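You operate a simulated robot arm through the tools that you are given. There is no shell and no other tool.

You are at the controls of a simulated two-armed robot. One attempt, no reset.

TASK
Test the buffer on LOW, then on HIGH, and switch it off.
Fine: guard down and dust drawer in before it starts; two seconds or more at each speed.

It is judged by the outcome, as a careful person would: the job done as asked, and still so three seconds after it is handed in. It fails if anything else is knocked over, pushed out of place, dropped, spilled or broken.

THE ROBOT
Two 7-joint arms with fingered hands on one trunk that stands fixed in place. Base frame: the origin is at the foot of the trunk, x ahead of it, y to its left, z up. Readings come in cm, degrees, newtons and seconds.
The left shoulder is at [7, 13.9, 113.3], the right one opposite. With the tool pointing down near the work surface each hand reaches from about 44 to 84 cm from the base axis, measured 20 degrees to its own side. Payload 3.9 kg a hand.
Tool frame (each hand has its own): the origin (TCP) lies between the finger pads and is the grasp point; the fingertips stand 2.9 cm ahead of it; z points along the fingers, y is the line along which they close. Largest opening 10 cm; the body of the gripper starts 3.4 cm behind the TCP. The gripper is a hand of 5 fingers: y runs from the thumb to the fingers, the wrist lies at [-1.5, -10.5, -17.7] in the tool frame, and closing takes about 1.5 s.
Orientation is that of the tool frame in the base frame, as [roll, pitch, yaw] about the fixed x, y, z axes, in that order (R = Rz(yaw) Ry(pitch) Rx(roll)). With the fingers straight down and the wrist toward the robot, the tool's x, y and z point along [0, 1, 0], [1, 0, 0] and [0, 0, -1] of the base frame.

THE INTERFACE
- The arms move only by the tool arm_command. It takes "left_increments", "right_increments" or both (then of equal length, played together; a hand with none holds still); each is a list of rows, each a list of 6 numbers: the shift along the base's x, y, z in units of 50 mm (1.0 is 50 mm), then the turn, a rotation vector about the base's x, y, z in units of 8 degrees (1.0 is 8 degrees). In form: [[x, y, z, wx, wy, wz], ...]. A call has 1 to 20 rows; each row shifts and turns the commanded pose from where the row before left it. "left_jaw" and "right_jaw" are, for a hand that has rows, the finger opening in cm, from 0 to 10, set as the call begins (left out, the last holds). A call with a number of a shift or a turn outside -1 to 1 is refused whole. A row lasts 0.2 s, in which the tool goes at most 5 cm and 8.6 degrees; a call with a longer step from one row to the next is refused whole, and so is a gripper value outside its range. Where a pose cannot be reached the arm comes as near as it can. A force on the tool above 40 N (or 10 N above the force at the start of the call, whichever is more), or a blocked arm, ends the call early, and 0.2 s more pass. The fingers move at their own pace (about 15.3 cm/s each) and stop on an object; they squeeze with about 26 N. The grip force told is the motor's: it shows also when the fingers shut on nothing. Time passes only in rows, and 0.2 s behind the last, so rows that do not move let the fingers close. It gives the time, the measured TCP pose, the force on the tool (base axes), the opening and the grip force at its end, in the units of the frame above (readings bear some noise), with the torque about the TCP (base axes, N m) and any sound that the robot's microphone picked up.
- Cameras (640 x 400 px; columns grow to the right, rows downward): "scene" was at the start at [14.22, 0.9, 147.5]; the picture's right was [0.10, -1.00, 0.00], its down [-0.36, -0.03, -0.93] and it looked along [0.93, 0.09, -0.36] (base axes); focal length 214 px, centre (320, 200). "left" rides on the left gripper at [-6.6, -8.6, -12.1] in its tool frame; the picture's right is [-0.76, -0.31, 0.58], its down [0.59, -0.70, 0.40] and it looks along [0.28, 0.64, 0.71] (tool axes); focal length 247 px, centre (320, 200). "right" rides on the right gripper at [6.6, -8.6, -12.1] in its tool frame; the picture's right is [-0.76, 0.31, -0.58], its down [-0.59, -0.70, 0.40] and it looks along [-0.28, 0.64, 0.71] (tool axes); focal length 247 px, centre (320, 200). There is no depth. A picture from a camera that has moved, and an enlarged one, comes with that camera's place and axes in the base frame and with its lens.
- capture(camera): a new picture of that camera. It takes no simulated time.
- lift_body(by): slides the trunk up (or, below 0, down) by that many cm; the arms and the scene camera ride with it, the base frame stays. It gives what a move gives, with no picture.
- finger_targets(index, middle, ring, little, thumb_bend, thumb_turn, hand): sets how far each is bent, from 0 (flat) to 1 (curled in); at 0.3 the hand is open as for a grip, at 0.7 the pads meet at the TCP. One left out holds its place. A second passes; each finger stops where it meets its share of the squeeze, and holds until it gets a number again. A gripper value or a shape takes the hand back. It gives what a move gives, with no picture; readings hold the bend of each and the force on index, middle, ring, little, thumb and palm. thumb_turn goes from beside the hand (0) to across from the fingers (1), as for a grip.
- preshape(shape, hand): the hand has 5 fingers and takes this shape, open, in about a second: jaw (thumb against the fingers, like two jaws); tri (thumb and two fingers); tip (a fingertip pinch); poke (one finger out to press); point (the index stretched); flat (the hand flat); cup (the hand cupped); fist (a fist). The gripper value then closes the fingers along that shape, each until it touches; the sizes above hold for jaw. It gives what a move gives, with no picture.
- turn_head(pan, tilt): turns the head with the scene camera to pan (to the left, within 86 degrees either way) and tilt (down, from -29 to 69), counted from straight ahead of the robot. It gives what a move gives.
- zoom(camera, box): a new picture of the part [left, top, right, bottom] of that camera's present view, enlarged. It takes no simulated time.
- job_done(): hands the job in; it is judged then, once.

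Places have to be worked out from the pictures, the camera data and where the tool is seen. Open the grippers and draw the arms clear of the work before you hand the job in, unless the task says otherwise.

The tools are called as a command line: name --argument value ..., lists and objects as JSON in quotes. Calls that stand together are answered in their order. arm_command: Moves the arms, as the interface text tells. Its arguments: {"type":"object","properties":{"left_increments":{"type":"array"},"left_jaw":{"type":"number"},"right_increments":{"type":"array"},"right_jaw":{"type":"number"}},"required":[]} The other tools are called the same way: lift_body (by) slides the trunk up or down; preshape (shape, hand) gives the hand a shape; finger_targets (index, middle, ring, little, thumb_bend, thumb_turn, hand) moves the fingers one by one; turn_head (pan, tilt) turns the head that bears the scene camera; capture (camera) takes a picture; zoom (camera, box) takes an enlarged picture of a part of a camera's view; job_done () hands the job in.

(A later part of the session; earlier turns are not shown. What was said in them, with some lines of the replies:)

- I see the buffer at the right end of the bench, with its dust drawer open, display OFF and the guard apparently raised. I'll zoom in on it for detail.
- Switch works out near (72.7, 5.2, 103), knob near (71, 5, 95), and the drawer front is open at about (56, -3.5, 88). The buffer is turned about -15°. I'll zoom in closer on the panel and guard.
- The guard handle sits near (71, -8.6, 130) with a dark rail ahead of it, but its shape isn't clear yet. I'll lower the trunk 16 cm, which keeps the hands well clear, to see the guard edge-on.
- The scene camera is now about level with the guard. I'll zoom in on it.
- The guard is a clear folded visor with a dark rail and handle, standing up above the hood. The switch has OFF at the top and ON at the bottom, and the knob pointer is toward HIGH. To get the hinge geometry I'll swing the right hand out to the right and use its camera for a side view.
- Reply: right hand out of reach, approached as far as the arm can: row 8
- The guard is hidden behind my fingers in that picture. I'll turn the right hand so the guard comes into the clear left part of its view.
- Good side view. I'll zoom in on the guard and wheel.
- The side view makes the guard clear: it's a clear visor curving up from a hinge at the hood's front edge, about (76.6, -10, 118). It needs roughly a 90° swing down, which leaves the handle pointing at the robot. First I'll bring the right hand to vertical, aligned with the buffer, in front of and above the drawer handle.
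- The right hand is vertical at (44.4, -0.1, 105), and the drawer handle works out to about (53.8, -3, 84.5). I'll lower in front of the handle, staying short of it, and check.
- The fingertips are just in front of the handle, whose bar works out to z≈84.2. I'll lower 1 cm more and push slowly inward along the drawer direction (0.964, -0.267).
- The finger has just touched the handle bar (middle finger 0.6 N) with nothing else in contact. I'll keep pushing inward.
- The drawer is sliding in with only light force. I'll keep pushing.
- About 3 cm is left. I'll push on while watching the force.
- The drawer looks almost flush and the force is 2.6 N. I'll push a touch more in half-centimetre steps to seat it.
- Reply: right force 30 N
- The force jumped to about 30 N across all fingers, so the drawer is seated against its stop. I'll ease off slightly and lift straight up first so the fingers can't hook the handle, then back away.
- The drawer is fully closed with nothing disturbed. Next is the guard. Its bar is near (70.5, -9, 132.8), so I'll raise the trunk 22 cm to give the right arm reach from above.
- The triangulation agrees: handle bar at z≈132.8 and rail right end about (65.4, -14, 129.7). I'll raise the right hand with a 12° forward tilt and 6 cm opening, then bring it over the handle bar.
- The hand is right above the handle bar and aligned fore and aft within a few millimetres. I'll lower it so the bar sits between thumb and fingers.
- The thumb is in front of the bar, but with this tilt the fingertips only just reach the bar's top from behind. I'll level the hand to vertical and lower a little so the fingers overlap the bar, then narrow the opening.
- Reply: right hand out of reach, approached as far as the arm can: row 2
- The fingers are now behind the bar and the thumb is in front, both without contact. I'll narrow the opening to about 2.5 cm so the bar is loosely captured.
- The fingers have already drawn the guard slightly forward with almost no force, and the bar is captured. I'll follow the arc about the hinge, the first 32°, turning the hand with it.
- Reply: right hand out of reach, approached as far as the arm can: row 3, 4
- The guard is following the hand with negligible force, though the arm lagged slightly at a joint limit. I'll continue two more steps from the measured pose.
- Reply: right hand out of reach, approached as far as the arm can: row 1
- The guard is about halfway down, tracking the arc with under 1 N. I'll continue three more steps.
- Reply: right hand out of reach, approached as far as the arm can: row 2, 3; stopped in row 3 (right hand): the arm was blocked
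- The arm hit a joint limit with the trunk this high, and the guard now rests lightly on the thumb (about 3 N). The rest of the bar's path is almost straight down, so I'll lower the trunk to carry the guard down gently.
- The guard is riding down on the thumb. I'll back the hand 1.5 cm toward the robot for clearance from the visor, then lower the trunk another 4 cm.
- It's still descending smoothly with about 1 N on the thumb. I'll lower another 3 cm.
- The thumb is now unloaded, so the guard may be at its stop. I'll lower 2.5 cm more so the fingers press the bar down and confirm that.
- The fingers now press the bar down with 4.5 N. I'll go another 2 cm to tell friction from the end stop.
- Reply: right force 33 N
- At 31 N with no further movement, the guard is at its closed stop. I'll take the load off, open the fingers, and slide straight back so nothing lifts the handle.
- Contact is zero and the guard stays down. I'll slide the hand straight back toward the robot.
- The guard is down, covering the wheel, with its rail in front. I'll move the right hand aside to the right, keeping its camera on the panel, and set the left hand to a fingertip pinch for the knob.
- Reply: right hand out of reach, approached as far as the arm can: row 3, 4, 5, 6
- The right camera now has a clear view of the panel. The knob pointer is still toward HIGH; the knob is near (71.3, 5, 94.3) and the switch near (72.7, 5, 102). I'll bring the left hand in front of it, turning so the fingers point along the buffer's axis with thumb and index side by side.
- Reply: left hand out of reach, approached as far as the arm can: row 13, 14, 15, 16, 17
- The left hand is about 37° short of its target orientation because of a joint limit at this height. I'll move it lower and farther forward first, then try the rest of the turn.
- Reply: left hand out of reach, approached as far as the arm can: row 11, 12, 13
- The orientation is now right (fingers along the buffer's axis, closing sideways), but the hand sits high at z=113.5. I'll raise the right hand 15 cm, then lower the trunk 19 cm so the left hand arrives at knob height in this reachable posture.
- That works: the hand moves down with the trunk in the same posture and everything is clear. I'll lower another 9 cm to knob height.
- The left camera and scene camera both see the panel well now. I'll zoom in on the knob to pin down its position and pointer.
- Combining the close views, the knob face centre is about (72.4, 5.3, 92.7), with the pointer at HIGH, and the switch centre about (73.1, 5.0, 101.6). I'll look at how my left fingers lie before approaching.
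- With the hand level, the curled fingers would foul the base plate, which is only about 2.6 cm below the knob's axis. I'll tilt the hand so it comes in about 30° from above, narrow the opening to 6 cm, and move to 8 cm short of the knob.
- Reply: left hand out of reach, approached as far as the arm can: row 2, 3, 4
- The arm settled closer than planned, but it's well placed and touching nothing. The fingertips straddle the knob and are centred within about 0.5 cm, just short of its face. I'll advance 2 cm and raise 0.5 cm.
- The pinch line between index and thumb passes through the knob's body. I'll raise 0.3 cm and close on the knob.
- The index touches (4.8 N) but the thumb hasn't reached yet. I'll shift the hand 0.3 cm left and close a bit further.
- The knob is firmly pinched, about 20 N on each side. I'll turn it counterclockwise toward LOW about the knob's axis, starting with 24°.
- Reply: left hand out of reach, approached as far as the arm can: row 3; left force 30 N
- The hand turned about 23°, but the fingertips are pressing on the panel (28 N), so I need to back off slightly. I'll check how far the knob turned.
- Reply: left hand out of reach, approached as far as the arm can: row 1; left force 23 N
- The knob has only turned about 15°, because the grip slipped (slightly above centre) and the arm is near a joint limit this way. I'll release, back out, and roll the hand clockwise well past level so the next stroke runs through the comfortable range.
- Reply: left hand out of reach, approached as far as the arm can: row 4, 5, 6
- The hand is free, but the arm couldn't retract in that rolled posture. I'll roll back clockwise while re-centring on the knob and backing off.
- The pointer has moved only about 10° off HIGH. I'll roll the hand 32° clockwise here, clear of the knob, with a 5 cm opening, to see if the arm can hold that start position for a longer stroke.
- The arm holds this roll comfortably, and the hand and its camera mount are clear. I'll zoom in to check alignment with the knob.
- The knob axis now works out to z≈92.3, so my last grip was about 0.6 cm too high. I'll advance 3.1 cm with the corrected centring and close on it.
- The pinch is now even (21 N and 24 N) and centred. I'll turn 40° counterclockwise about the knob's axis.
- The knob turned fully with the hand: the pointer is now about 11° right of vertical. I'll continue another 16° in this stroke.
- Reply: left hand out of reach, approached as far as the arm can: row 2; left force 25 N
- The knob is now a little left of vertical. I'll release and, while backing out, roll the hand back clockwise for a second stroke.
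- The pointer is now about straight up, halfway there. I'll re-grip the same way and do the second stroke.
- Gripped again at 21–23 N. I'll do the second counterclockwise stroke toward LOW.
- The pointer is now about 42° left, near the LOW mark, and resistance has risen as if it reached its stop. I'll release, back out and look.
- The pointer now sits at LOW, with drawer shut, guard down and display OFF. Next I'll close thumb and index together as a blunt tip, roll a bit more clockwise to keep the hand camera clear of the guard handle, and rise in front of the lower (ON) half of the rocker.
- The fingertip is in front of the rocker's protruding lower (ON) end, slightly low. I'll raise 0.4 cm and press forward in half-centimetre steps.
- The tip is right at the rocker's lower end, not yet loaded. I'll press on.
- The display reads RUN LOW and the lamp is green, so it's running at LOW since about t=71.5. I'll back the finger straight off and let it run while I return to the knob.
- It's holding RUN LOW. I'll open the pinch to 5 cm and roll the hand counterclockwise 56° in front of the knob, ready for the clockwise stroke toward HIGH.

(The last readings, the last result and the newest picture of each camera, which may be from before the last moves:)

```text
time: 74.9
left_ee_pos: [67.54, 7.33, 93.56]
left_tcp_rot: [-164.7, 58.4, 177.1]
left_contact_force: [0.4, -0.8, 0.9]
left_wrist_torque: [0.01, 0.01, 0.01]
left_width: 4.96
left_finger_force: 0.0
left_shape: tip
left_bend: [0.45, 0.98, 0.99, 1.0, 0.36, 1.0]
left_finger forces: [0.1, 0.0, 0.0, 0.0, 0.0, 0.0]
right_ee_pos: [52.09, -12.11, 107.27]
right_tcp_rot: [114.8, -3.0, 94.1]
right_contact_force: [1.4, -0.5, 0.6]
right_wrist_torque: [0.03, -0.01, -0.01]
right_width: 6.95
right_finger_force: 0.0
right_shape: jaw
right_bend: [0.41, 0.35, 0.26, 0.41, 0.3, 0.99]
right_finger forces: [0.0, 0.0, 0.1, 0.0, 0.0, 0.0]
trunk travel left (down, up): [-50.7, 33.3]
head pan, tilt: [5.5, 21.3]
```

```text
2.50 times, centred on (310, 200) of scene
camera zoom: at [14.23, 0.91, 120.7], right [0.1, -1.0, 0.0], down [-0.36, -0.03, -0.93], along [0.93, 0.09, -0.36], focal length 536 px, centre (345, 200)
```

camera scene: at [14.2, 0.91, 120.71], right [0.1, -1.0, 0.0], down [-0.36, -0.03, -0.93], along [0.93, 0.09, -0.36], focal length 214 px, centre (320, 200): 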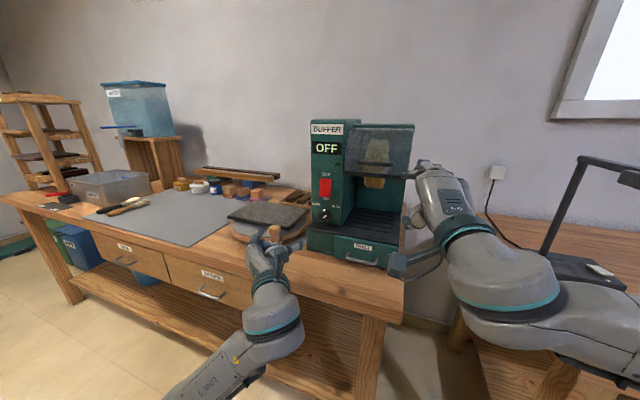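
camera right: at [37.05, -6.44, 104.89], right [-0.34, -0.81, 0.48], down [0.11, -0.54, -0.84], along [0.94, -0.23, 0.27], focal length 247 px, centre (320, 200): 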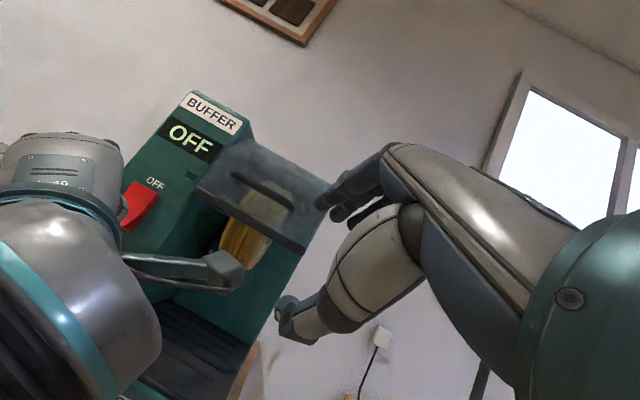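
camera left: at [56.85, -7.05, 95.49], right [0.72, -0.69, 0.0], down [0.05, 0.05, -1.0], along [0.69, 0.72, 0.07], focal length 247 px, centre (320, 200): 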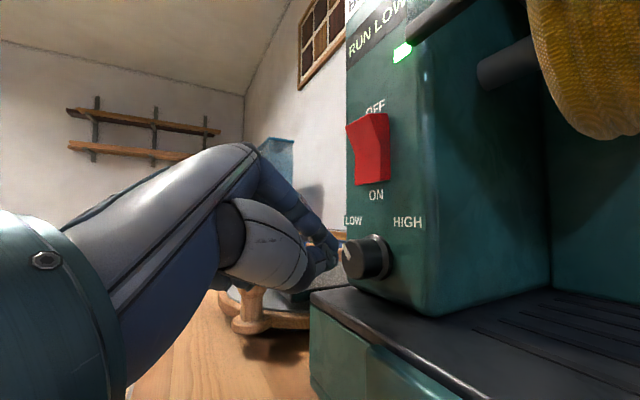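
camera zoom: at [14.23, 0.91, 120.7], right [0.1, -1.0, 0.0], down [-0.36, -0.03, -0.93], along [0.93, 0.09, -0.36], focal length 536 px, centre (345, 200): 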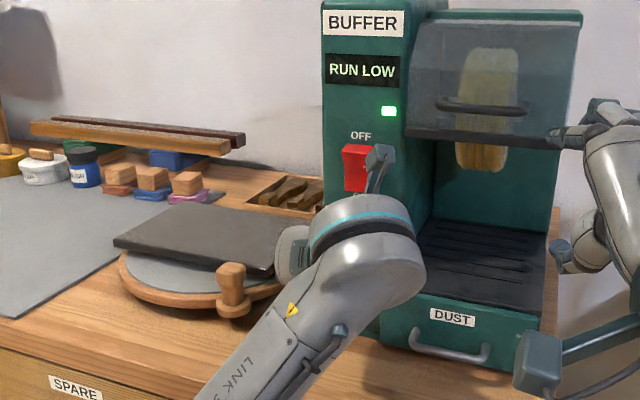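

Still RUN LOW, over 3 s so far. I'll advance onto the knob and grip it.

arm_command --left_increments '[[0.15, -0.05, 0.005, 0, 0, 0], [0.15, -0.05, 0.005, 0, 0, 0], [0.15, -0.05, 0.005, 0, 0, 0], [0.15, -0.05, 0.005, 0, 0, 0], [0.15, -0.05, 0.005, 0, 0, 0]]'

zoom --camera "left" --box '[270, 170, 450, 340]'

arm_command --left_increments '[[0, 0, 0, 0, 0, 0], [0, 0, 0, 0, 0, 0], [0, 0, 0, 0, 0, 0], [0, 0, 0, 0, 0, 0], [0, 0, 0, 0, 0, 0]]' --left_jaw 1.5

zoom --camera "left" --box '[270, 170, 450, 340]'

```text
time: 76.1
left_ee_pos: [71.4, 6.21, 93.42]
left_tcp_rot: [-164.6, 58.5, 177.2]
left_contact_force: [-0.7, -0.5, -0.1]
left_wrist_torque: [0.0, -0.02, 0.01]
left_width: 4.99
left_finger_force: 0.1
left_shape: tip
left_bend: [0.45, 0.98, 0.99, 1.0, 0.36, 1.0]
left_finger forces: [0.1, 0.0, 0.0, 0.1, 0.0, 0.1]
right_ee_pos: [52.09, -12.06, 107.24]
right_tcp_rot: [114.9, -3.0, 94.2]
right_contact_force: [-0.3, 0.0, 0.1]
right_wrist_torque: [-0.01, 0.0, 0.0]
right_width: 6.98
right_finger_force: 0.0
right_shape: jaw
right_bend: [0.41, 0.35, 0.26, 0.41, 0.3, 0.99]
right_finger forces: [0.0, 0.0, 0.1, 0.0, 0.0, 0.1]
trunk travel left (down, up): [-50.7, 33.3]
head pan, tilt: [5.5, 21.3]
```

```text
2.35 times, centred on (360, 255) of left
camera zoom: at [62.56, 1.39, 106.34], right [0.78, -0.49, 0.4], down [-0.18, -0.77, -0.61], along [0.6, 0.4, -0.69], focal length 581 px, centre (226, 71)
```

zoom: 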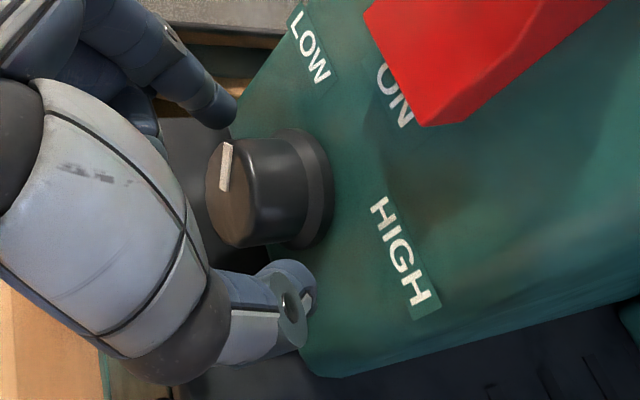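

```text
time: 77.3
left_ee_pos: [71.33, 6.13, 93.64]
left_tcp_rot: [-165.0, 58.6, 176.8]
left_contact_force: [-0.6, 0.2, 0.1]
left_wrist_torque: [0.01, -0.01, 0.03]
left_width: 2.36
left_finger_force: 26.3
left_shape: tip
left_bend: [0.59, 1.0, 1.0, 1.0, 0.51, 1.0]
left_finger forces: [23.7, 0.0, 0.0, 0.1, 23.6, 0.0]
right_ee_pos: [52.1, -12.07, 107.25]
right_tcp_rot: [114.7, -3.0, 94.4]
right_contact_force: [-0.3, 0.0, 0.5]
right_wrist_torque: [-0.02, -0.02, 0.01]
right_width: 6.98
right_finger_force: 0.0
right_shape: jaw
right_bend: [0.41, 0.35, 0.26, 0.41, 0.3, 0.99]
right_finger forces: [0.0, 0.0, 0.0, 0.1, 0.0, 0.0]
trunk travel left (down, up): [-50.7, 33.3]
head pan, tilt: [5.5, 21.3]
```

```text
2.35 times, centred on (360, 255) of left
camera zoom: at [62.52, 1.41, 106.38], right [0.78, -0.49, 0.4], down [-0.18, -0.77, -0.61], along [0.61, 0.4, -0.69], focal length 581 px, centre (226, 71)
```

zoom: 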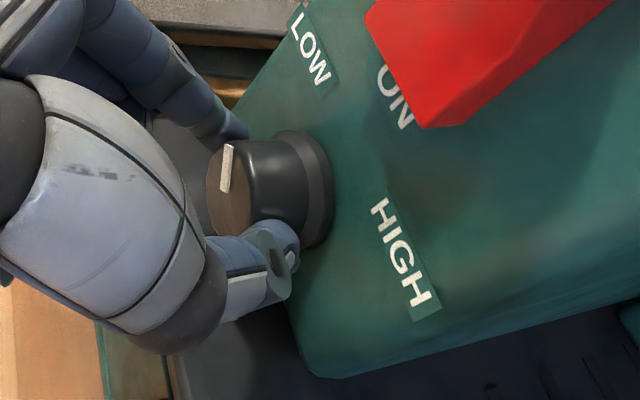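

A solid, even grip (24 N each side). I'll turn 56° clockwise toward HIGH.

arm_command --left_increments '[[-0.0103, -0.037, 0.0128, 0.964, -0.267, 0], [-0.0106, -0.0382, 0.0072, 0.964, -0.267, 0], [-0.0108, -0.0391, 0.0016, 0.964, -0.267, 0], [-0.0107, -0.0388, -0.0042, 0.964, -0.267, 0], [-0.0105, -0.0378, -0.0094, 0.964, -0.267, 0], [-0.01, -0.0362, -0.0148, 0.964, -0.267, 0], [-0.0093, -0.0337, -0.0202, 0.964, -0.267, 0]]'

zoom --camera "left" --box '[270, 170, 450, 340]'

zoom --camera "scene" --box '[230, 120, 390, 280]'

```text
time: 78.9
left_ee_pos: [71.18, 4.89, 93.28]
left_tcp_rot: [114.9, 34.7, 112.8]
left_contact_force: [-8.9, 3.3, -9.3]
left_wrist_torque: [-0.11, 0.11, 0.21]
left_width: 2.36
left_finger_force: 25.8
left_shape: tip
left_bend: [0.6, 1.0, 1.0, 1.0, 0.52, 1.0]
left_finger forces: [22.6, 0.1, 0.0, 0.0, 28.2, 0.0]
right_ee_pos: [52.1, -12.04, 107.21]
right_tcp_rot: [114.8, -2.9, 94.1]
right_contact_force: [-0.2, -0.5, 0.1]
right_wrist_torque: [0.01, 0.02, 0.03]
right_width: 6.99
right_finger_force: 0.0
right_shape: jaw
right_bend: [0.41, 0.35, 0.26, 0.41, 0.3, 0.99]
right_finger forces: [0.0, 0.0, 0.0, 0.0, 0.1, 0.0]
trunk travel left (down, up): [-50.7, 33.3]
head pan, tilt: [5.5, 21.3]
```

```text
2.35 times, centred on (360, 255) of left
camera zoom: at [60.29, -7.24, 94.84], right [0.72, -0.69, 0.0], down [0.05, 0.05, -1.0], along [0.69, 0.72, 0.07], focal length 581 px, centre (226, 71)
```

zoom: 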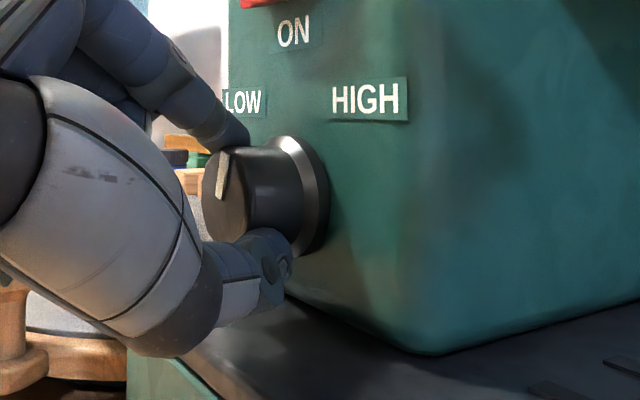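

```text
2.50 times, centred on (310, 200) of scene
camera zoom: at [14.19, 0.98, 120.7], right [0.1, -1.0, 0.0], down [-0.36, -0.04, -0.93], along [0.93, 0.09, -0.36], focal length 536 px, centre (345, 200)
```

zoom: 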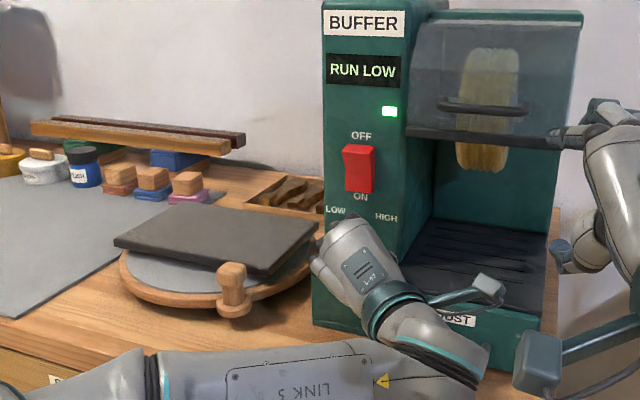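

The pointer is now near or just past vertical, and the display still says RUN LOW. I'll open slightly, back straight out and roll back for a second clockwise stroke.

arm_command --left_increments '[[0, 0, 0.02, 0, 0, 0], [0, 0, 0, 0, 0, 0], [0, 0, 0, 0, 0, 0], [-0.193, 0.053, 0, 0, 0, 0], [-0.193, 0.053, 0, 0, 0, 0], [-0.193, 0.053, 0, 0, 0, 0], [-0.193, 0.053, 0, 0, 0, 0]]' --left_jaw 3.8

zoom --camera "left" --box '[270, 170, 450, 340]'

arm_command --left_increments '[[0.0, 0.06, 0.01, -0.964, 0.267, 0], [0.0, 0.06, 0.01, -0.964, 0.267, 0], [0.0, 0.06, 0.01, -0.964, 0.267, 0], [0.0, 0.06, 0.01, -0.964, 0.267, 0], [0.0, 0.06, 0.01, -0.964, 0.267, 0], [0.0, 0.06, 0.01, -0.964, 0.267, 0], [0.0, 0.06, 0.01, -0.964, 0.267, 0]]' --left_jaw 5

zoom --camera "left" --box '[270, 170, 450, 340]'

```text
time: 80.5
left_ee_pos: [66.89, 5.88, 93.51]
left_tcp_rot: [114.9, 34.9, 112.6]
left_contact_force: [0.3, -0.1, 0.2]
left_wrist_torque: [0.0, -0.01, 0.0]
left_width: 3.77
left_finger_force: 0.0
left_shape: tip
left_bend: [0.49, 0.98, 0.99, 1.0, 0.42, 1.0]
left_finger forces: [0.0, 0.0, 0.0, 0.1, 0.0, 0.1]
right_ee_pos: [52.02, -11.98, 107.35]
right_tcp_rot: [114.8, -2.9, 94.0]
right_contact_force: [-0.5, 0.7, 0.5]
right_wrist_torque: [0.0, -0.02, -0.01]
right_width: 7.02
right_finger_force: 0.0
right_shape: jaw
right_bend: [0.41, 0.35, 0.26, 0.41, 0.3, 0.99]
right_finger forces: [0.0, 0.0, 0.1, 0.0, 0.0, 0.0]
trunk travel left (down, up): [-50.7, 33.3]
head pan, tilt: [5.5, 21.3]
```

```text
2.35 times, centred on (360, 255) of left
camera zoom: at [56.25, -6.22, 95.02], right [0.72, -0.69, 0.0], down [0.05, 0.05, -1.0], along [0.69, 0.72, 0.07], focal length 581 px, centre (226, 71)
```

zoom: 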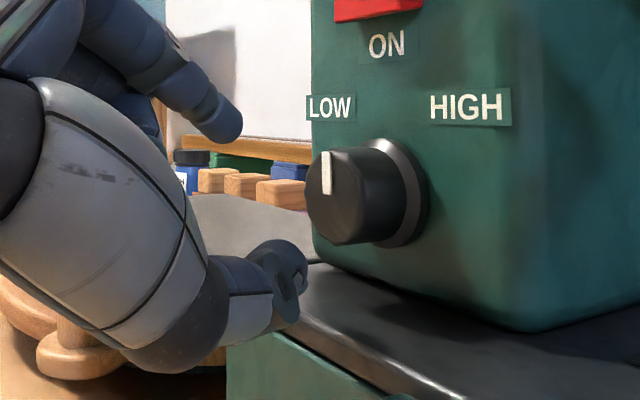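

```text
time: 82.1
left_ee_pos: [67.18, 8.02, 93.85]
left_tcp_rot: [-164.5, 58.6, 177.2]
left_contact_force: [-0.1, 0.7, 0.5]
left_wrist_torque: [-0.01, -0.04, -0.03]
left_width: 4.97
left_finger_force: 0.0
left_shape: tip
left_bend: [0.45, 0.98, 0.99, 1.0, 0.36, 1.0]
left_finger forces: [0.0, 0.0, 0.1, 0.1, 0.1, 0.0]
right_ee_pos: [52.2, -12.05, 107.27]
right_tcp_rot: [114.7, -3.0, 94.2]
right_contact_force: [0.3, -0.6, -0.1]
right_wrist_torque: [-0.02, -0.01, -0.02]
right_width: 7.01
right_finger_force: 0.0
right_shape: jaw
right_bend: [0.41, 0.35, 0.26, 0.41, 0.3, 0.99]
right_finger forces: [0.0, 0.1, 0.0, 0.1, 0.0, 0.0]
trunk travel left (down, up): [-50.7, 33.3]
head pan, tilt: [5.5, 21.3]
```

```text
2.35 times, centred on (360, 255) of left
camera zoom: at [58.45, 3.26, 106.68], right [0.78, -0.49, 0.4], down [-0.18, -0.78, -0.61], along [0.6, 0.4, -0.69], focal length 581 px, centre (226, 71)
```

zoom: 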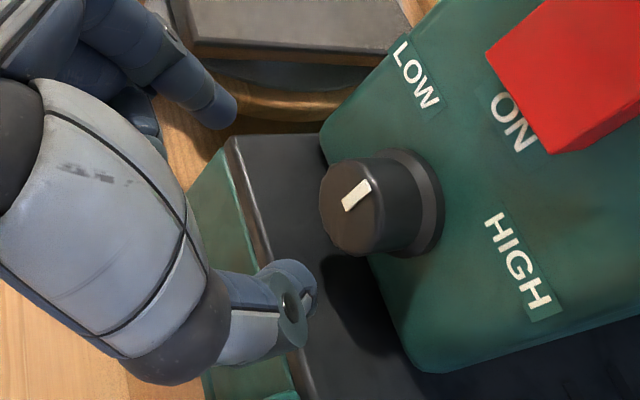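

The pointer is exactly vertical and the hand is back at the start roll. I'll advance and re-grip.

arm_command --left_increments '[[0.0, -0.14, -0.01, 0, 0, 0], [0.166, -0.05, -0.01, 0, 0, 0], [0.166, -0.046, -0.01, 0, 0, 0], [0.166, -0.046, 0, 0, 0, 0], [0.166, -0.046, 0, 0, 0, 0], [0.15, -0.04, 0, 0, 0, 0]]'

arm_command --left_increments '[[0, 0, 0, 0, 0, 0], [0, 0, 0, 0, 0, 0], [0, 0, 0, 0, 0, 0], [0, 0, 0, 0, 0, 0], [0, 0, 0, 0, 0, 0]]' --left_jaw 1.5

zoom --camera "left" --box '[270, 170, 450, 340]'

```text
time: 83.5
left_ee_pos: [71.27, 6.14, 93.67]
left_tcp_rot: [-165.0, 58.6, 176.8]
left_contact_force: [0.2, -0.5, 0.1]
left_wrist_torque: [0.0, 0.0, -0.01]
left_width: 4.98
left_finger_force: 0.1
left_shape: tip
left_bend: [0.45, 0.98, 0.99, 1.0, 0.36, 1.0]
left_finger forces: [0.1, 0.1, 0.0, 0.0, 0.0, 0.0]
right_ee_pos: [52.14, -12.0, 107.33]
right_tcp_rot: [114.9, -3.0, 94.1]
right_contact_force: [1.0, 0.3, -1.2]
right_wrist_torque: [-0.01, 0.0, 0.04]
right_width: 6.98
right_finger_force: 0.1
right_shape: jaw
right_bend: [0.41, 0.35, 0.26, 0.41, 0.3, 0.99]
right_finger forces: [0.0, 0.1, 0.0, 0.0, 0.0, 0.1]
trunk travel left (down, up): [-50.7, 33.3]
head pan, tilt: [5.5, 21.3]
```

```text
time: 84.7
left_ee_pos: [71.11, 6.14, 93.64]
left_tcp_rot: [-164.8, 58.7, 177.0]
left_contact_force: [-1.1, 0.5, 0.0]
left_wrist_torque: [0.02, -0.01, -0.01]
left_width: 2.33
left_finger_force: 26.0
left_shape: tip
left_bend: [0.59, 1.0, 1.0, 1.0, 0.51, 1.0]
left_finger forces: [23.8, 0.1, 0.1, 0.1, 23.6, 0.1]
right_ee_pos: [52.01, -12.12, 107.23]
right_tcp_rot: [114.8, -2.9, 94.0]
right_contact_force: [-0.4, 0.6, 0.3]
right_wrist_torque: [-0.03, -0.03, 0.01]
right_width: 6.97
right_finger_force: 0.1
right_shape: jaw
right_bend: [0.41, 0.35, 0.26, 0.41, 0.3, 0.99]
right_finger forces: [0.0, 0.0, 0.0, 0.1, 0.0, 0.0]
trunk travel left (down, up): [-50.7, 33.3]
head pan, tilt: [5.5, 21.3]
```

```text
2.35 times, centred on (360, 255) of left
camera zoom: at [62.44, 1.38, 106.45], right [0.78, -0.49, 0.4], down [-0.18, -0.77, -0.61], along [0.61, 0.4, -0.69], focal length 581 px, centre (226, 71)
```

zoom: 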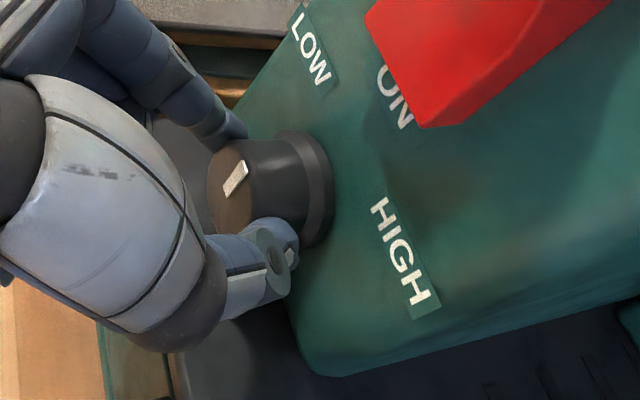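

Gripped evenly again. Second clockwise stroke of 56°, toward the HIGH stop.

arm_command --left_increments '[[-0.0103, -0.037, 0.0128, 0.964, -0.267, 0], [-0.0106, -0.0382, 0.0072, 0.964, -0.267, 0], [-0.0108, -0.0391, 0.0016, 0.964, -0.267, 0], [-0.0107, -0.0388, -0.0042, 0.964, -0.267, 0], [-0.0105, -0.0378, -0.0094, 0.964, -0.267, 0], [-0.01, -0.0362, -0.0148, 0.964, -0.267, 0], [-0.0093, -0.0337, -0.0202, 0.964, -0.267, 0]]'

zoom --camera "left" --box '[270, 170, 450, 340]'

zoom --camera "scene" --box '[230, 120, 390, 280]'

```text
time: 86.3
left_ee_pos: [70.95, 4.76, 93.4]
left_tcp_rot: [114.8, 34.7, 112.6]
left_contact_force: [-4.2, 0.3, -10.0]
left_wrist_torque: [-0.18, 0.2, 0.05]
left_width: 2.24
left_finger_force: 25.8
left_shape: tip
left_bend: [0.61, 1.0, 1.0, 1.0, 0.52, 1.0]
left_finger forces: [17.4, 0.0, 0.0, 0.0, 28.0, 0.0]
right_ee_pos: [52.26, -12.01, 107.19]
right_tcp_rot: [114.9, -3.0, 94.1]
right_contact_force: [-1.4, -0.3, -0.1]
right_wrist_torque: [0.01, 0.01, 0.01]
right_width: 6.98
right_finger_force: 0.2
right_shape: jaw
right_bend: [0.41, 0.35, 0.26, 0.41, 0.3, 0.99]
right_finger forces: [0.0, 0.0, 0.1, 0.1, 0.1, 0.1]
trunk travel left (down, up): [-50.7, 33.3]
head pan, tilt: [5.5, 21.3]
```

```text
2.35 times, centred on (360, 255) of left
camera zoom: at [60.03, -7.29, 95.0], right [0.72, -0.7, 0.0], down [0.05, 0.05, -1.0], along [0.69, 0.72, 0.07], focal length 581 px, centre (226, 71)
```

zoom: 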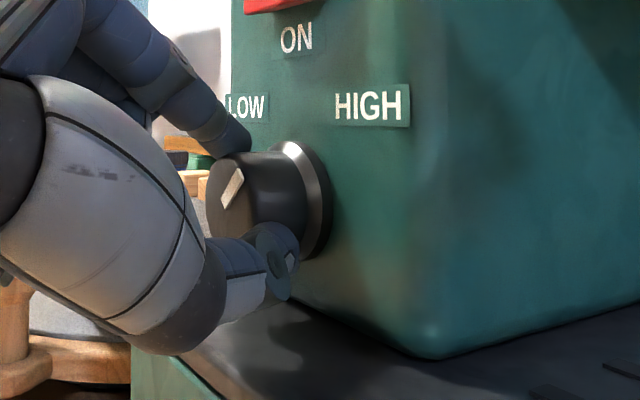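

```text
2.50 times, centred on (310, 200) of scene
camera zoom: at [14.29, 0.9, 120.69], right [0.1, -1.0, 0.0], down [-0.36, -0.03, -0.93], along [0.93, 0.09, -0.36], focal length 536 px, centre (345, 200)
```

zoom: 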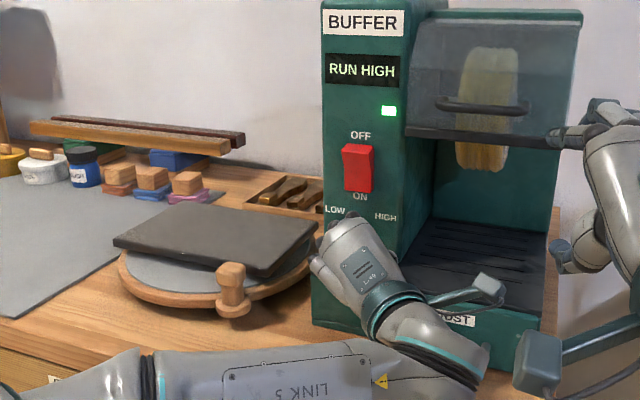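

The display reads RUN HIGH (since about t=86) and the pointer is at HIGH. I'll release, back straight out and let it run.

arm_command --left_increments '[[0, 0, 0.02, 0, 0, 0], [0, 0, 0, 0, 0, 0], [0, 0, 0, 0, 0, 0], [-0.193, 0.053, 0, 0, 0, 0], [-0.193, 0.053, 0, 0, 0, 0], [-0.193, 0.053, 0, 0, 0, 0], [-0.193, 0.053, 0, 0, 0, 0]]' --left_jaw 3.8

arm_command --left_increments '[[0, 0, 0.4, 0, 0, 0], [0, 0, 0.4, 0, 0, 0], [0, 0, 0.5, 0, 0, 0], [0, 0, 0.5, 0, 0, 0], [0, 0, 0.32, 0, 0, 0], [0, 0, 0, 0, 0, 0]]' --left_jaw 0

capture --camera "left"

zoom --camera "scene" --box '[230, 120, 390, 280]'

capture --camera "right"

```text
time: 87.9
left_ee_pos: [67.06, 5.84, 93.65]
left_tcp_rot: [114.8, 34.8, 112.7]
left_contact_force: [-0.4, -0.3, 0.8]
left_wrist_torque: [0.05, 0.01, 0.02]
left_width: 3.78
left_finger_force: 0.1
left_shape: tip
left_bend: [0.49, 0.98, 0.99, 1.0, 0.42, 1.0]
left_finger forces: [0.0, 0.0, 0.0, 0.1, 0.1, 0.0]
right_ee_pos: [52.12, -12.03, 107.3]
right_tcp_rot: [114.8, -3.0, 94.1]
right_contact_force: [-0.7, -0.6, 0.4]
right_wrist_torque: [-0.02, 0.0, -0.01]
right_width: 6.99
right_finger_force: 0.0
right_shape: jaw
right_bend: [0.41, 0.35, 0.26, 0.41, 0.3, 0.99]
right_finger forces: [0.0, 0.0, 0.0, 0.0, 0.0, 0.0]
trunk travel left (down, up): [-50.7, 33.3]
head pan, tilt: [5.5, 21.3]
```

```text
time: 89.3
left_ee_pos: [66.86, 5.98, 103.99]
left_tcp_rot: [115.0, 34.7, 112.9]
left_contact_force: [-0.7, 0.1, 0.2]
left_wrist_torque: [0.02, 0.01, -0.01]
left_width: 0.0
left_finger_force: 25.7
left_shape: tip
left_bend: [0.7, 1.0, 1.0, 1.0, 0.7, 1.0]
left_finger forces: [0.0, 0.0, 0.0, 0.0, 0.0, 0.0]
right_ee_pos: [52.08, -12.05, 107.14]
right_tcp_rot: [114.9, -3.0, 94.2]
right_contact_force: [-0.4, 0.3, -0.7]
right_wrist_torque: [0.02, 0.0, -0.01]
right_width: 6.97
right_finger_force: 0.2
right_shape: jaw
right_bend: [0.41, 0.35, 0.26, 0.41, 0.3, 0.99]
right_finger forces: [0.0, 0.0, 0.1, 0.0, 0.0, 0.1]
trunk travel left (down, up): [-50.7, 33.3]
head pan, tilt: [5.5, 21.3]
```

```text
taken
camera left: at [56.01, -6.24, 105.54], right [0.72, -0.69, 0.0], down [0.05, 0.05, -1.0], along [0.69, 0.72, 0.07], focal length 247 px, centre (320, 200)
```

left: 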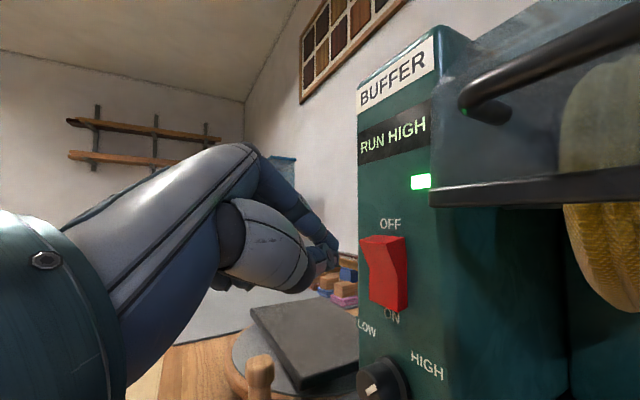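

```text
2.50 times, centred on (310, 200) of scene
camera zoom: at [14.25, 0.92, 120.7], right [0.1, -1.0, 0.0], down [-0.36, -0.04, -0.93], along [0.93, 0.09, -0.36], focal length 536 px, centre (345, 200)
```

zoom: 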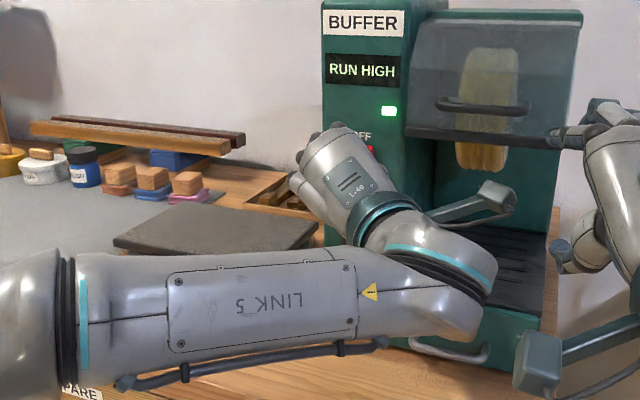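

```text
taken
camera right: at [37.06, -6.43, 104.88], right [-0.34, -0.81, 0.48], down [0.1, -0.54, -0.83], along [0.94, -0.23, 0.27], focal length 247 px, centre (320, 200)
```

right: 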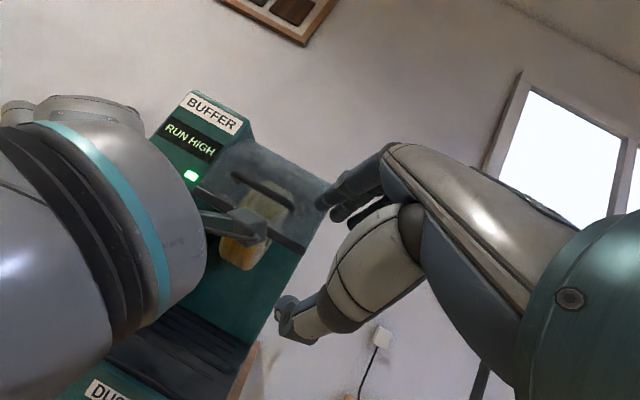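

Still RUN HIGH, more than 3 s now. The fingertip is level with the rocker's protruding upper (OFF) half. I'll nudge up and right slightly, then press forward in half-centimetre steps.

arm_command --left_increments '[[-0.02, -0.08, 0.07, 0, 0, 0], [0.0964, -0.0267, 0, 0, 0, 0], [0.0964, -0.0267, 0, 0, 0, 0], [0.0964, -0.0267, 0, 0, 0, 0], [0.0964, -0.0267, 0, 0, 0, 0], [0.0964, -0.0267, 0, 0, 0, 0], [0.0964, -0.0267, 0, 0, 0, 0]]'

capture --camera "left"

```text
time: 90.9
left_ee_pos: [69.69, 4.51, 104.53]
left_tcp_rot: [114.8, 34.8, 112.7]
left_contact_force: [-0.4, 0.3, 0.0]
left_wrist_torque: [-0.01, 0.01, 0.02]
left_width: 0.0
left_finger_force: 25.7
left_shape: tip
left_bend: [0.7, 1.0, 1.0, 1.0, 0.7, 1.0]
left_finger forces: [0.0, 0.0, 0.0, 0.0, 0.0, 0.0]
right_ee_pos: [52.12, -12.11, 107.23]
right_tcp_rot: [114.9, -3.0, 94.2]
right_contact_force: [1.0, -0.5, 0.4]
right_wrist_torque: [0.02, 0.02, -0.04]
right_width: 6.99
right_finger_force: 0.1
right_shape: jaw
right_bend: [0.41, 0.35, 0.26, 0.41, 0.3, 0.99]
right_finger forces: [0.0, 0.1, 0.1, 0.1, 0.1, 0.0]
trunk travel left (down, up): [-50.7, 33.3]
head pan, tilt: [5.5, 21.3]
```

```text
taken
camera left: at [58.94, -7.64, 106.06], right [0.72, -0.69, 0.0], down [0.05, 0.05, -1.0], along [0.69, 0.72, 0.07], focal length 247 px, centre (320, 200)
```

left: 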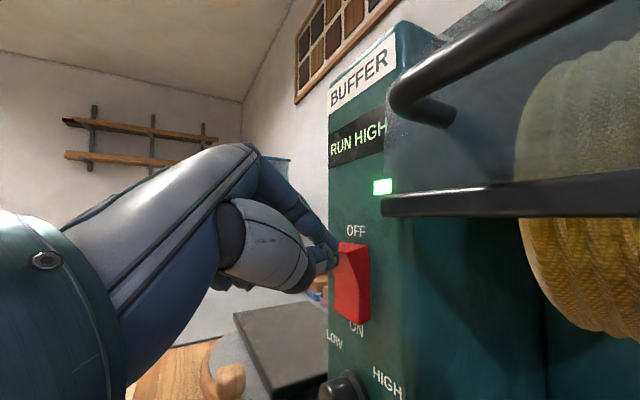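

The tip is now at the rocker's upper edge and the camera mount is clear of the guard. I'll keep pressing.

arm_command --left_increments '[[0.0964, -0.0267, 0, 0, 0, 0], [0.0964, -0.0267, 0, 0, 0, 0]]'

capture --camera "left"

```text
time: 91.5
left_ee_pos: [70.68, 4.18, 104.37]
left_tcp_rot: [114.8, 34.7, 112.9]
left_contact_force: [-0.2, 0.4, -0.2]
left_wrist_torque: [0.01, -0.04, -0.02]
left_width: 0.0
left_finger_force: 26.2
left_shape: tip
left_bend: [0.7, 1.0, 1.0, 1.0, 0.7, 1.0]
left_finger forces: [0.0, 0.0, 0.0, 0.0, 0.0, 0.1]
right_ee_pos: [52.18, -12.04, 107.23]
right_tcp_rot: [114.8, -3.0, 94.2]
right_contact_force: [0.4, 0.0, 0.7]
right_wrist_torque: [-0.01, -0.03, 0.02]
right_width: 6.99
right_finger_force: 0.0
right_shape: jaw
right_bend: [0.41, 0.35, 0.26, 0.41, 0.3, 0.99]
right_finger forces: [0.0, 0.0, 0.0, 0.1, 0.0, 0.0]
trunk travel left (down, up): [-50.7, 33.3]
head pan, tilt: [5.5, 21.3]
```

```text
taken
camera left: at [59.94, -7.94, 105.97], right [0.72, -0.69, 0.0], down [0.05, 0.05, -1.0], along [0.69, 0.72, 0.07], focal length 247 px, centre (320, 200)
```

left: 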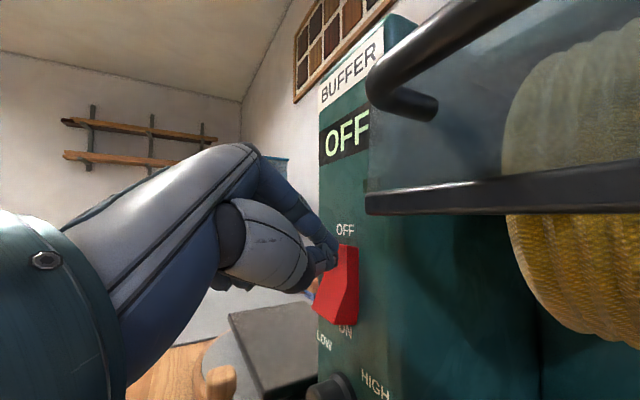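

The display reads OFF and the rocker has flipped back. I'll withdraw the left hand straight back, then farther away.

arm_command --left_increments '[[-0.193, 0.053, 0, 0, 0, 0], [-0.193, 0.053, 0, 0, 0, 0], [-0.193, 0.053, 0, 0, 0, 0], [-0.3, 0.083, 0, 0, 0, 0], [-0.4, 0.11, 0, 0, 0, 0], [-0.4, 0.11, 0, 0, 0, 0], [-0.5, 0.2, 0.1, 0, 0, 0], [-0.5, 0.2, 0.1, 0, 0, 0]]'

capture --camera "scene"

capture --camera "left"

capture --camera "right"

```text
time: 93.3
left_ee_pos: [57.49, 8.79, 105.68]
left_tcp_rot: [114.9, 34.8, 112.8]
left_contact_force: [0.4, 0.4, 1.1]
left_wrist_torque: [0.0, -0.01, 0.0]
left_width: 0.0
left_finger_force: 26.1
left_shape: tip
left_bend: [0.7, 1.0, 1.0, 1.0, 0.7, 1.0]
left_finger forces: [0.0, 0.1, 0.0, 0.0, 0.1, 0.0]
right_ee_pos: [52.14, -12.0, 107.21]
right_tcp_rot: [114.7, -3.0, 94.2]
right_contact_force: [0.4, 0.0, 0.1]
right_wrist_torque: [0.03, 0.02, -0.02]
right_width: 6.99
right_finger_force: 0.0
right_shape: jaw
right_bend: [0.41, 0.35, 0.26, 0.41, 0.3, 0.99]
right_finger forces: [0.0, 0.0, 0.0, 0.0, 0.0, 0.0]
trunk travel left (down, up): [-50.7, 33.3]
head pan, tilt: [5.5, 21.3]
```

```text
taken
camera scene: at [14.2, 0.96, 120.71], right [0.1, -1.0, 0.0], down [-0.36, -0.04, -0.93], along [0.93, 0.09, -0.36], focal length 214 px, centre (320, 200)
```

scene: 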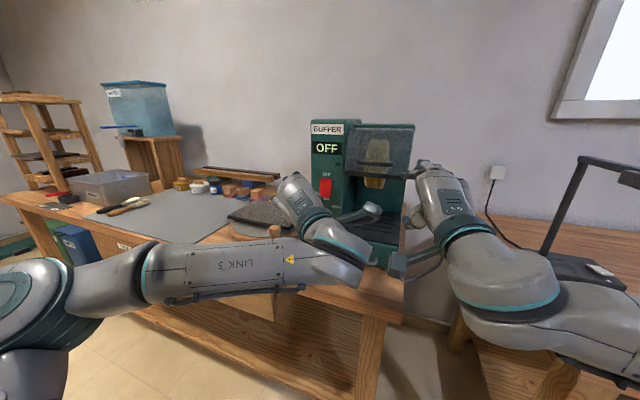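

```text
taken
camera left: at [46.74, -3.26, 107.11], right [0.72, -0.69, 0.0], down [0.05, 0.05, -1.0], along [0.69, 0.72, 0.07], focal length 247 px, centre (320, 200)
```

left: 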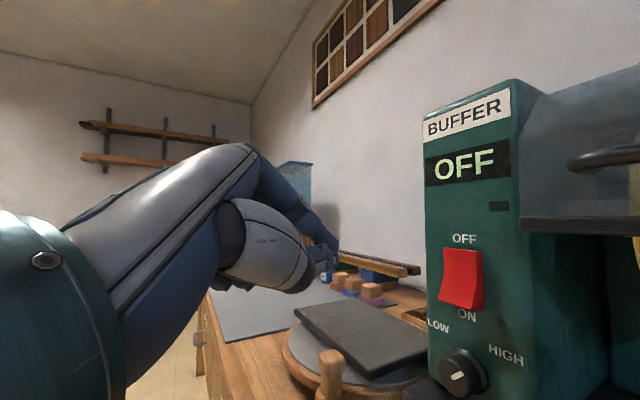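

```text
taken
camera right: at [37.01, -6.39, 104.91], right [-0.34, -0.81, 0.48], down [0.11, -0.54, -0.83], along [0.94, -0.23, 0.27], focal length 247 px, centre (320, 200)
```

right: 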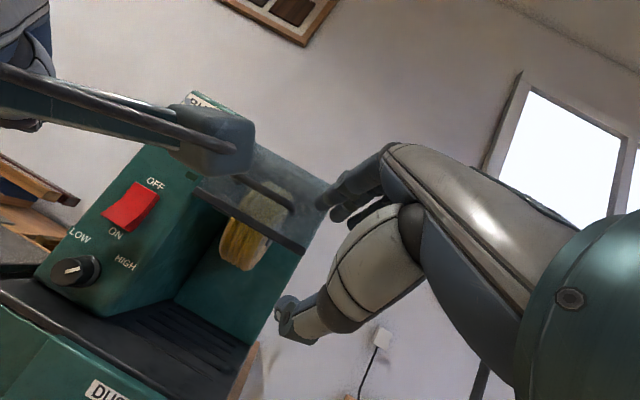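

The buffer is OFF, guard down and drawer closed. I'll move both arms outward and away from the buffer, and open both grippers.

arm_command --left_increments '[[-0.1, 0.4, 0.2, 0, 0, 0], [-0.1, 0.4, 0.2, 0, 0, 0], [-0.1, 0.4, 0.2, 0, 0, 0], [-0.1, 0.4, 0.2, 0, 0, 0], [-0.1, 0.4, 0.2, 0, 0, 0], [-0.1, 0.3, 0.2, 0, 0, 0], [-0.2, 0.2, 0.2, 0, 0, 0], [-0.2, 0.2, 0.2, 0, 0, 0]]' --right_increments '[[-0.1, -0.3, 0.2, 0, 0, 0], [-0.1, -0.3, 0.2, 0, 0, 0], [-0.1, -0.3, 0.2, 0, 0, 0], [-0.1, -0.3, 0.2, 0, 0, 0], [-0.1, -0.3, 0.2, 0, 0, 0], [-0.1, -0.3, 0.2, 0, 0, 0], [-0.1, -0.3, 0.2, 0, 0, 0], [-0.1, -0.3, 0.2, 0, 0, 0]]' --left_jaw 10 --right_jaw 10

capture --camera "scene"

zoom --camera "scene" --box '[280, 100, 440, 280]'

```text
time: 95.1
left_ee_pos: [52.09, 22.21, 113.69]
left_tcp_rot: [114.9, 34.8, 112.7]
left_contact_force: [-0.7, -0.2, -0.4]
left_wrist_torque: [-0.05, -0.02, -0.02]
left_width: 10.01
left_finger_force: 0.0
left_shape: tip
left_bend: [0.3, 0.98, 0.99, 1.0, 0.3, 0.98]
left_finger forces: [0.0, 0.0, 0.0, 0.0, 0.1, 0.1]
right_ee_pos: [47.87, -23.85, 115.26]
right_tcp_rot: [114.9, -2.9, 93.9]
right_contact_force: [-0.1, 0.4, -0.1]
right_wrist_torque: [-0.01, 0.03, -0.05]
right_width: 9.97
right_finger_force: 0.0
right_shape: jaw
right_bend: [0.3, 0.3, 0.3, 0.3, 0.3, 0.98]
right_finger forces: [0.1, 0.1, 0.0, 0.1, 0.0, 0.0]
trunk travel left (down, up): [-50.7, 33.3]
head pan, tilt: [5.5, 21.3]
```

```text
taken
camera scene: at [14.16, 0.88, 120.71], right [0.1, -1.0, 0.0], down [-0.36, -0.03, -0.93], along [0.93, 0.09, -0.36], focal length 214 px, centre (320, 200)
```

scene: 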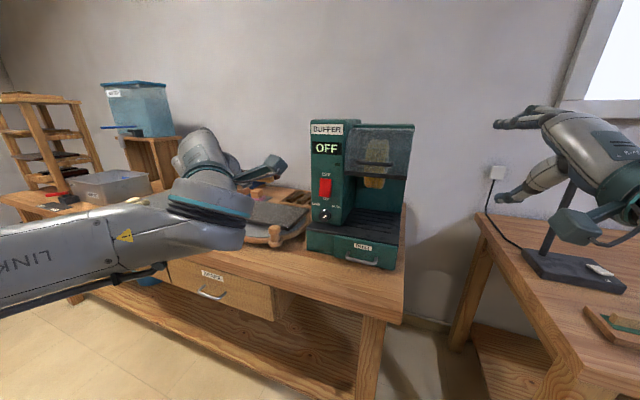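

```text
2.22 times, centred on (360, 190) of scene
camera zoom: at [14.16, 0.88, 120.71], right [0.1, -1.0, 0.0], down [-0.36, -0.03, -0.93], along [0.93, 0.09, -0.36], focal length 477 px, centre (231, 222)
```

zoom: 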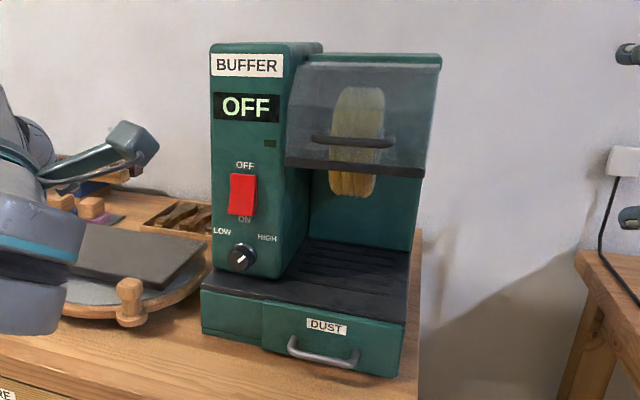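

The buffer is off with the guard down and drawer shut, and nothing was disturbed. I'll draw the left arm back a bit further so it's fully clear of the bench.

arm_command --left_increments '[[-0.3, 0.1, 0.3, 0, 0, 0], [-0.3, 0.1, 0.3, 0, 0, 0], [-0.3, 0.1, 0.3, 0, 0, 0], [-0.3, 0.1, 0.3, 0, 0, 0], [-0.3, 0.1, 0.3, 0, 0, 0]]'

capture --camera "scene"

```text
time: 96.3
left_ee_pos: [44.52, 24.73, 121.07]
left_tcp_rot: [114.9, 34.8, 112.8]
left_contact_force: [0.0, -0.6, -0.1]
left_wrist_torque: [-0.03, 0.02, 0.03]
left_width: 9.99
left_finger_force: 0.0
left_shape: tip
left_bend: [0.3, 0.98, 0.99, 1.0, 0.3, 0.98]
left_finger forces: [0.0, 0.0, 0.0, 0.0, 0.0, 0.1]
right_ee_pos: [47.75, -23.81, 115.27]
right_tcp_rot: [114.8, -3.0, 94.0]
right_contact_force: [-0.5, -0.2, 0.0]
right_wrist_torque: [0.02, 0.0, 0.05]
right_width: 9.98
right_finger_force: 0.0
right_shape: jaw
right_bend: [0.3, 0.3, 0.3, 0.3, 0.3, 0.98]
right_finger forces: [0.0, 0.0, 0.0, 0.0, 0.0, 0.1]
trunk travel left (down, up): [-50.7, 33.3]
head pan, tilt: [5.5, 21.3]
```

```text
taken
camera scene: at [14.17, 0.91, 120.71], right [0.1, -1.0, 0.0], down [-0.36, -0.04, -0.93], along [0.93, 0.09, -0.36], focal length 214 px, centre (320, 200)
```

scene: 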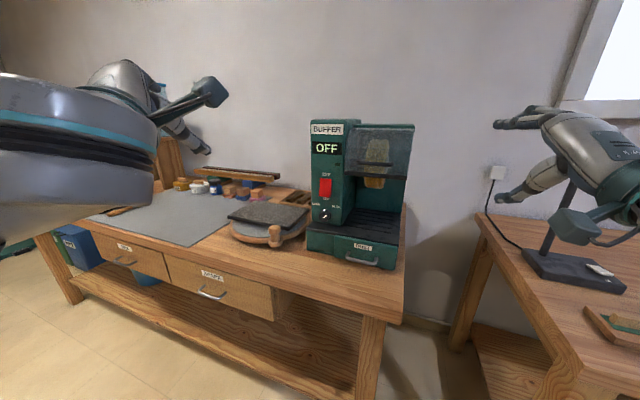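

The display reads OFF, the guard is down, the drawer is in, everything else is where it was, and both arms are clear with grippers open. I'm handing the job in.

job_done

```text
The job is handed in.
```

I tested the buffer on LOW, then on HIGH, and switched it off; the job is handed in.

- **Before starting:** I pushed the dust drawer in until it hit its stop and lowered the guard until it hit its stop. The speed knob was set to HIGH, so I turned it to LOW before switching on.
- **LOW:** the display read RUN LOW from about 71.5 s until I turned the knob between 84.7 and 86.3 s, so at least 13 seconds.
- **HIGH:** the display read RUN HIGH from 86.3 s at the latest until about 91 s, so more than 4 seconds.
- **Now:** the display reads OFF, the guard is down and the drawer is in. The knob is still at HIGH.

As far as the cameras show, nothing else was moved or knocked over. Both arms are clear with the grippers open.
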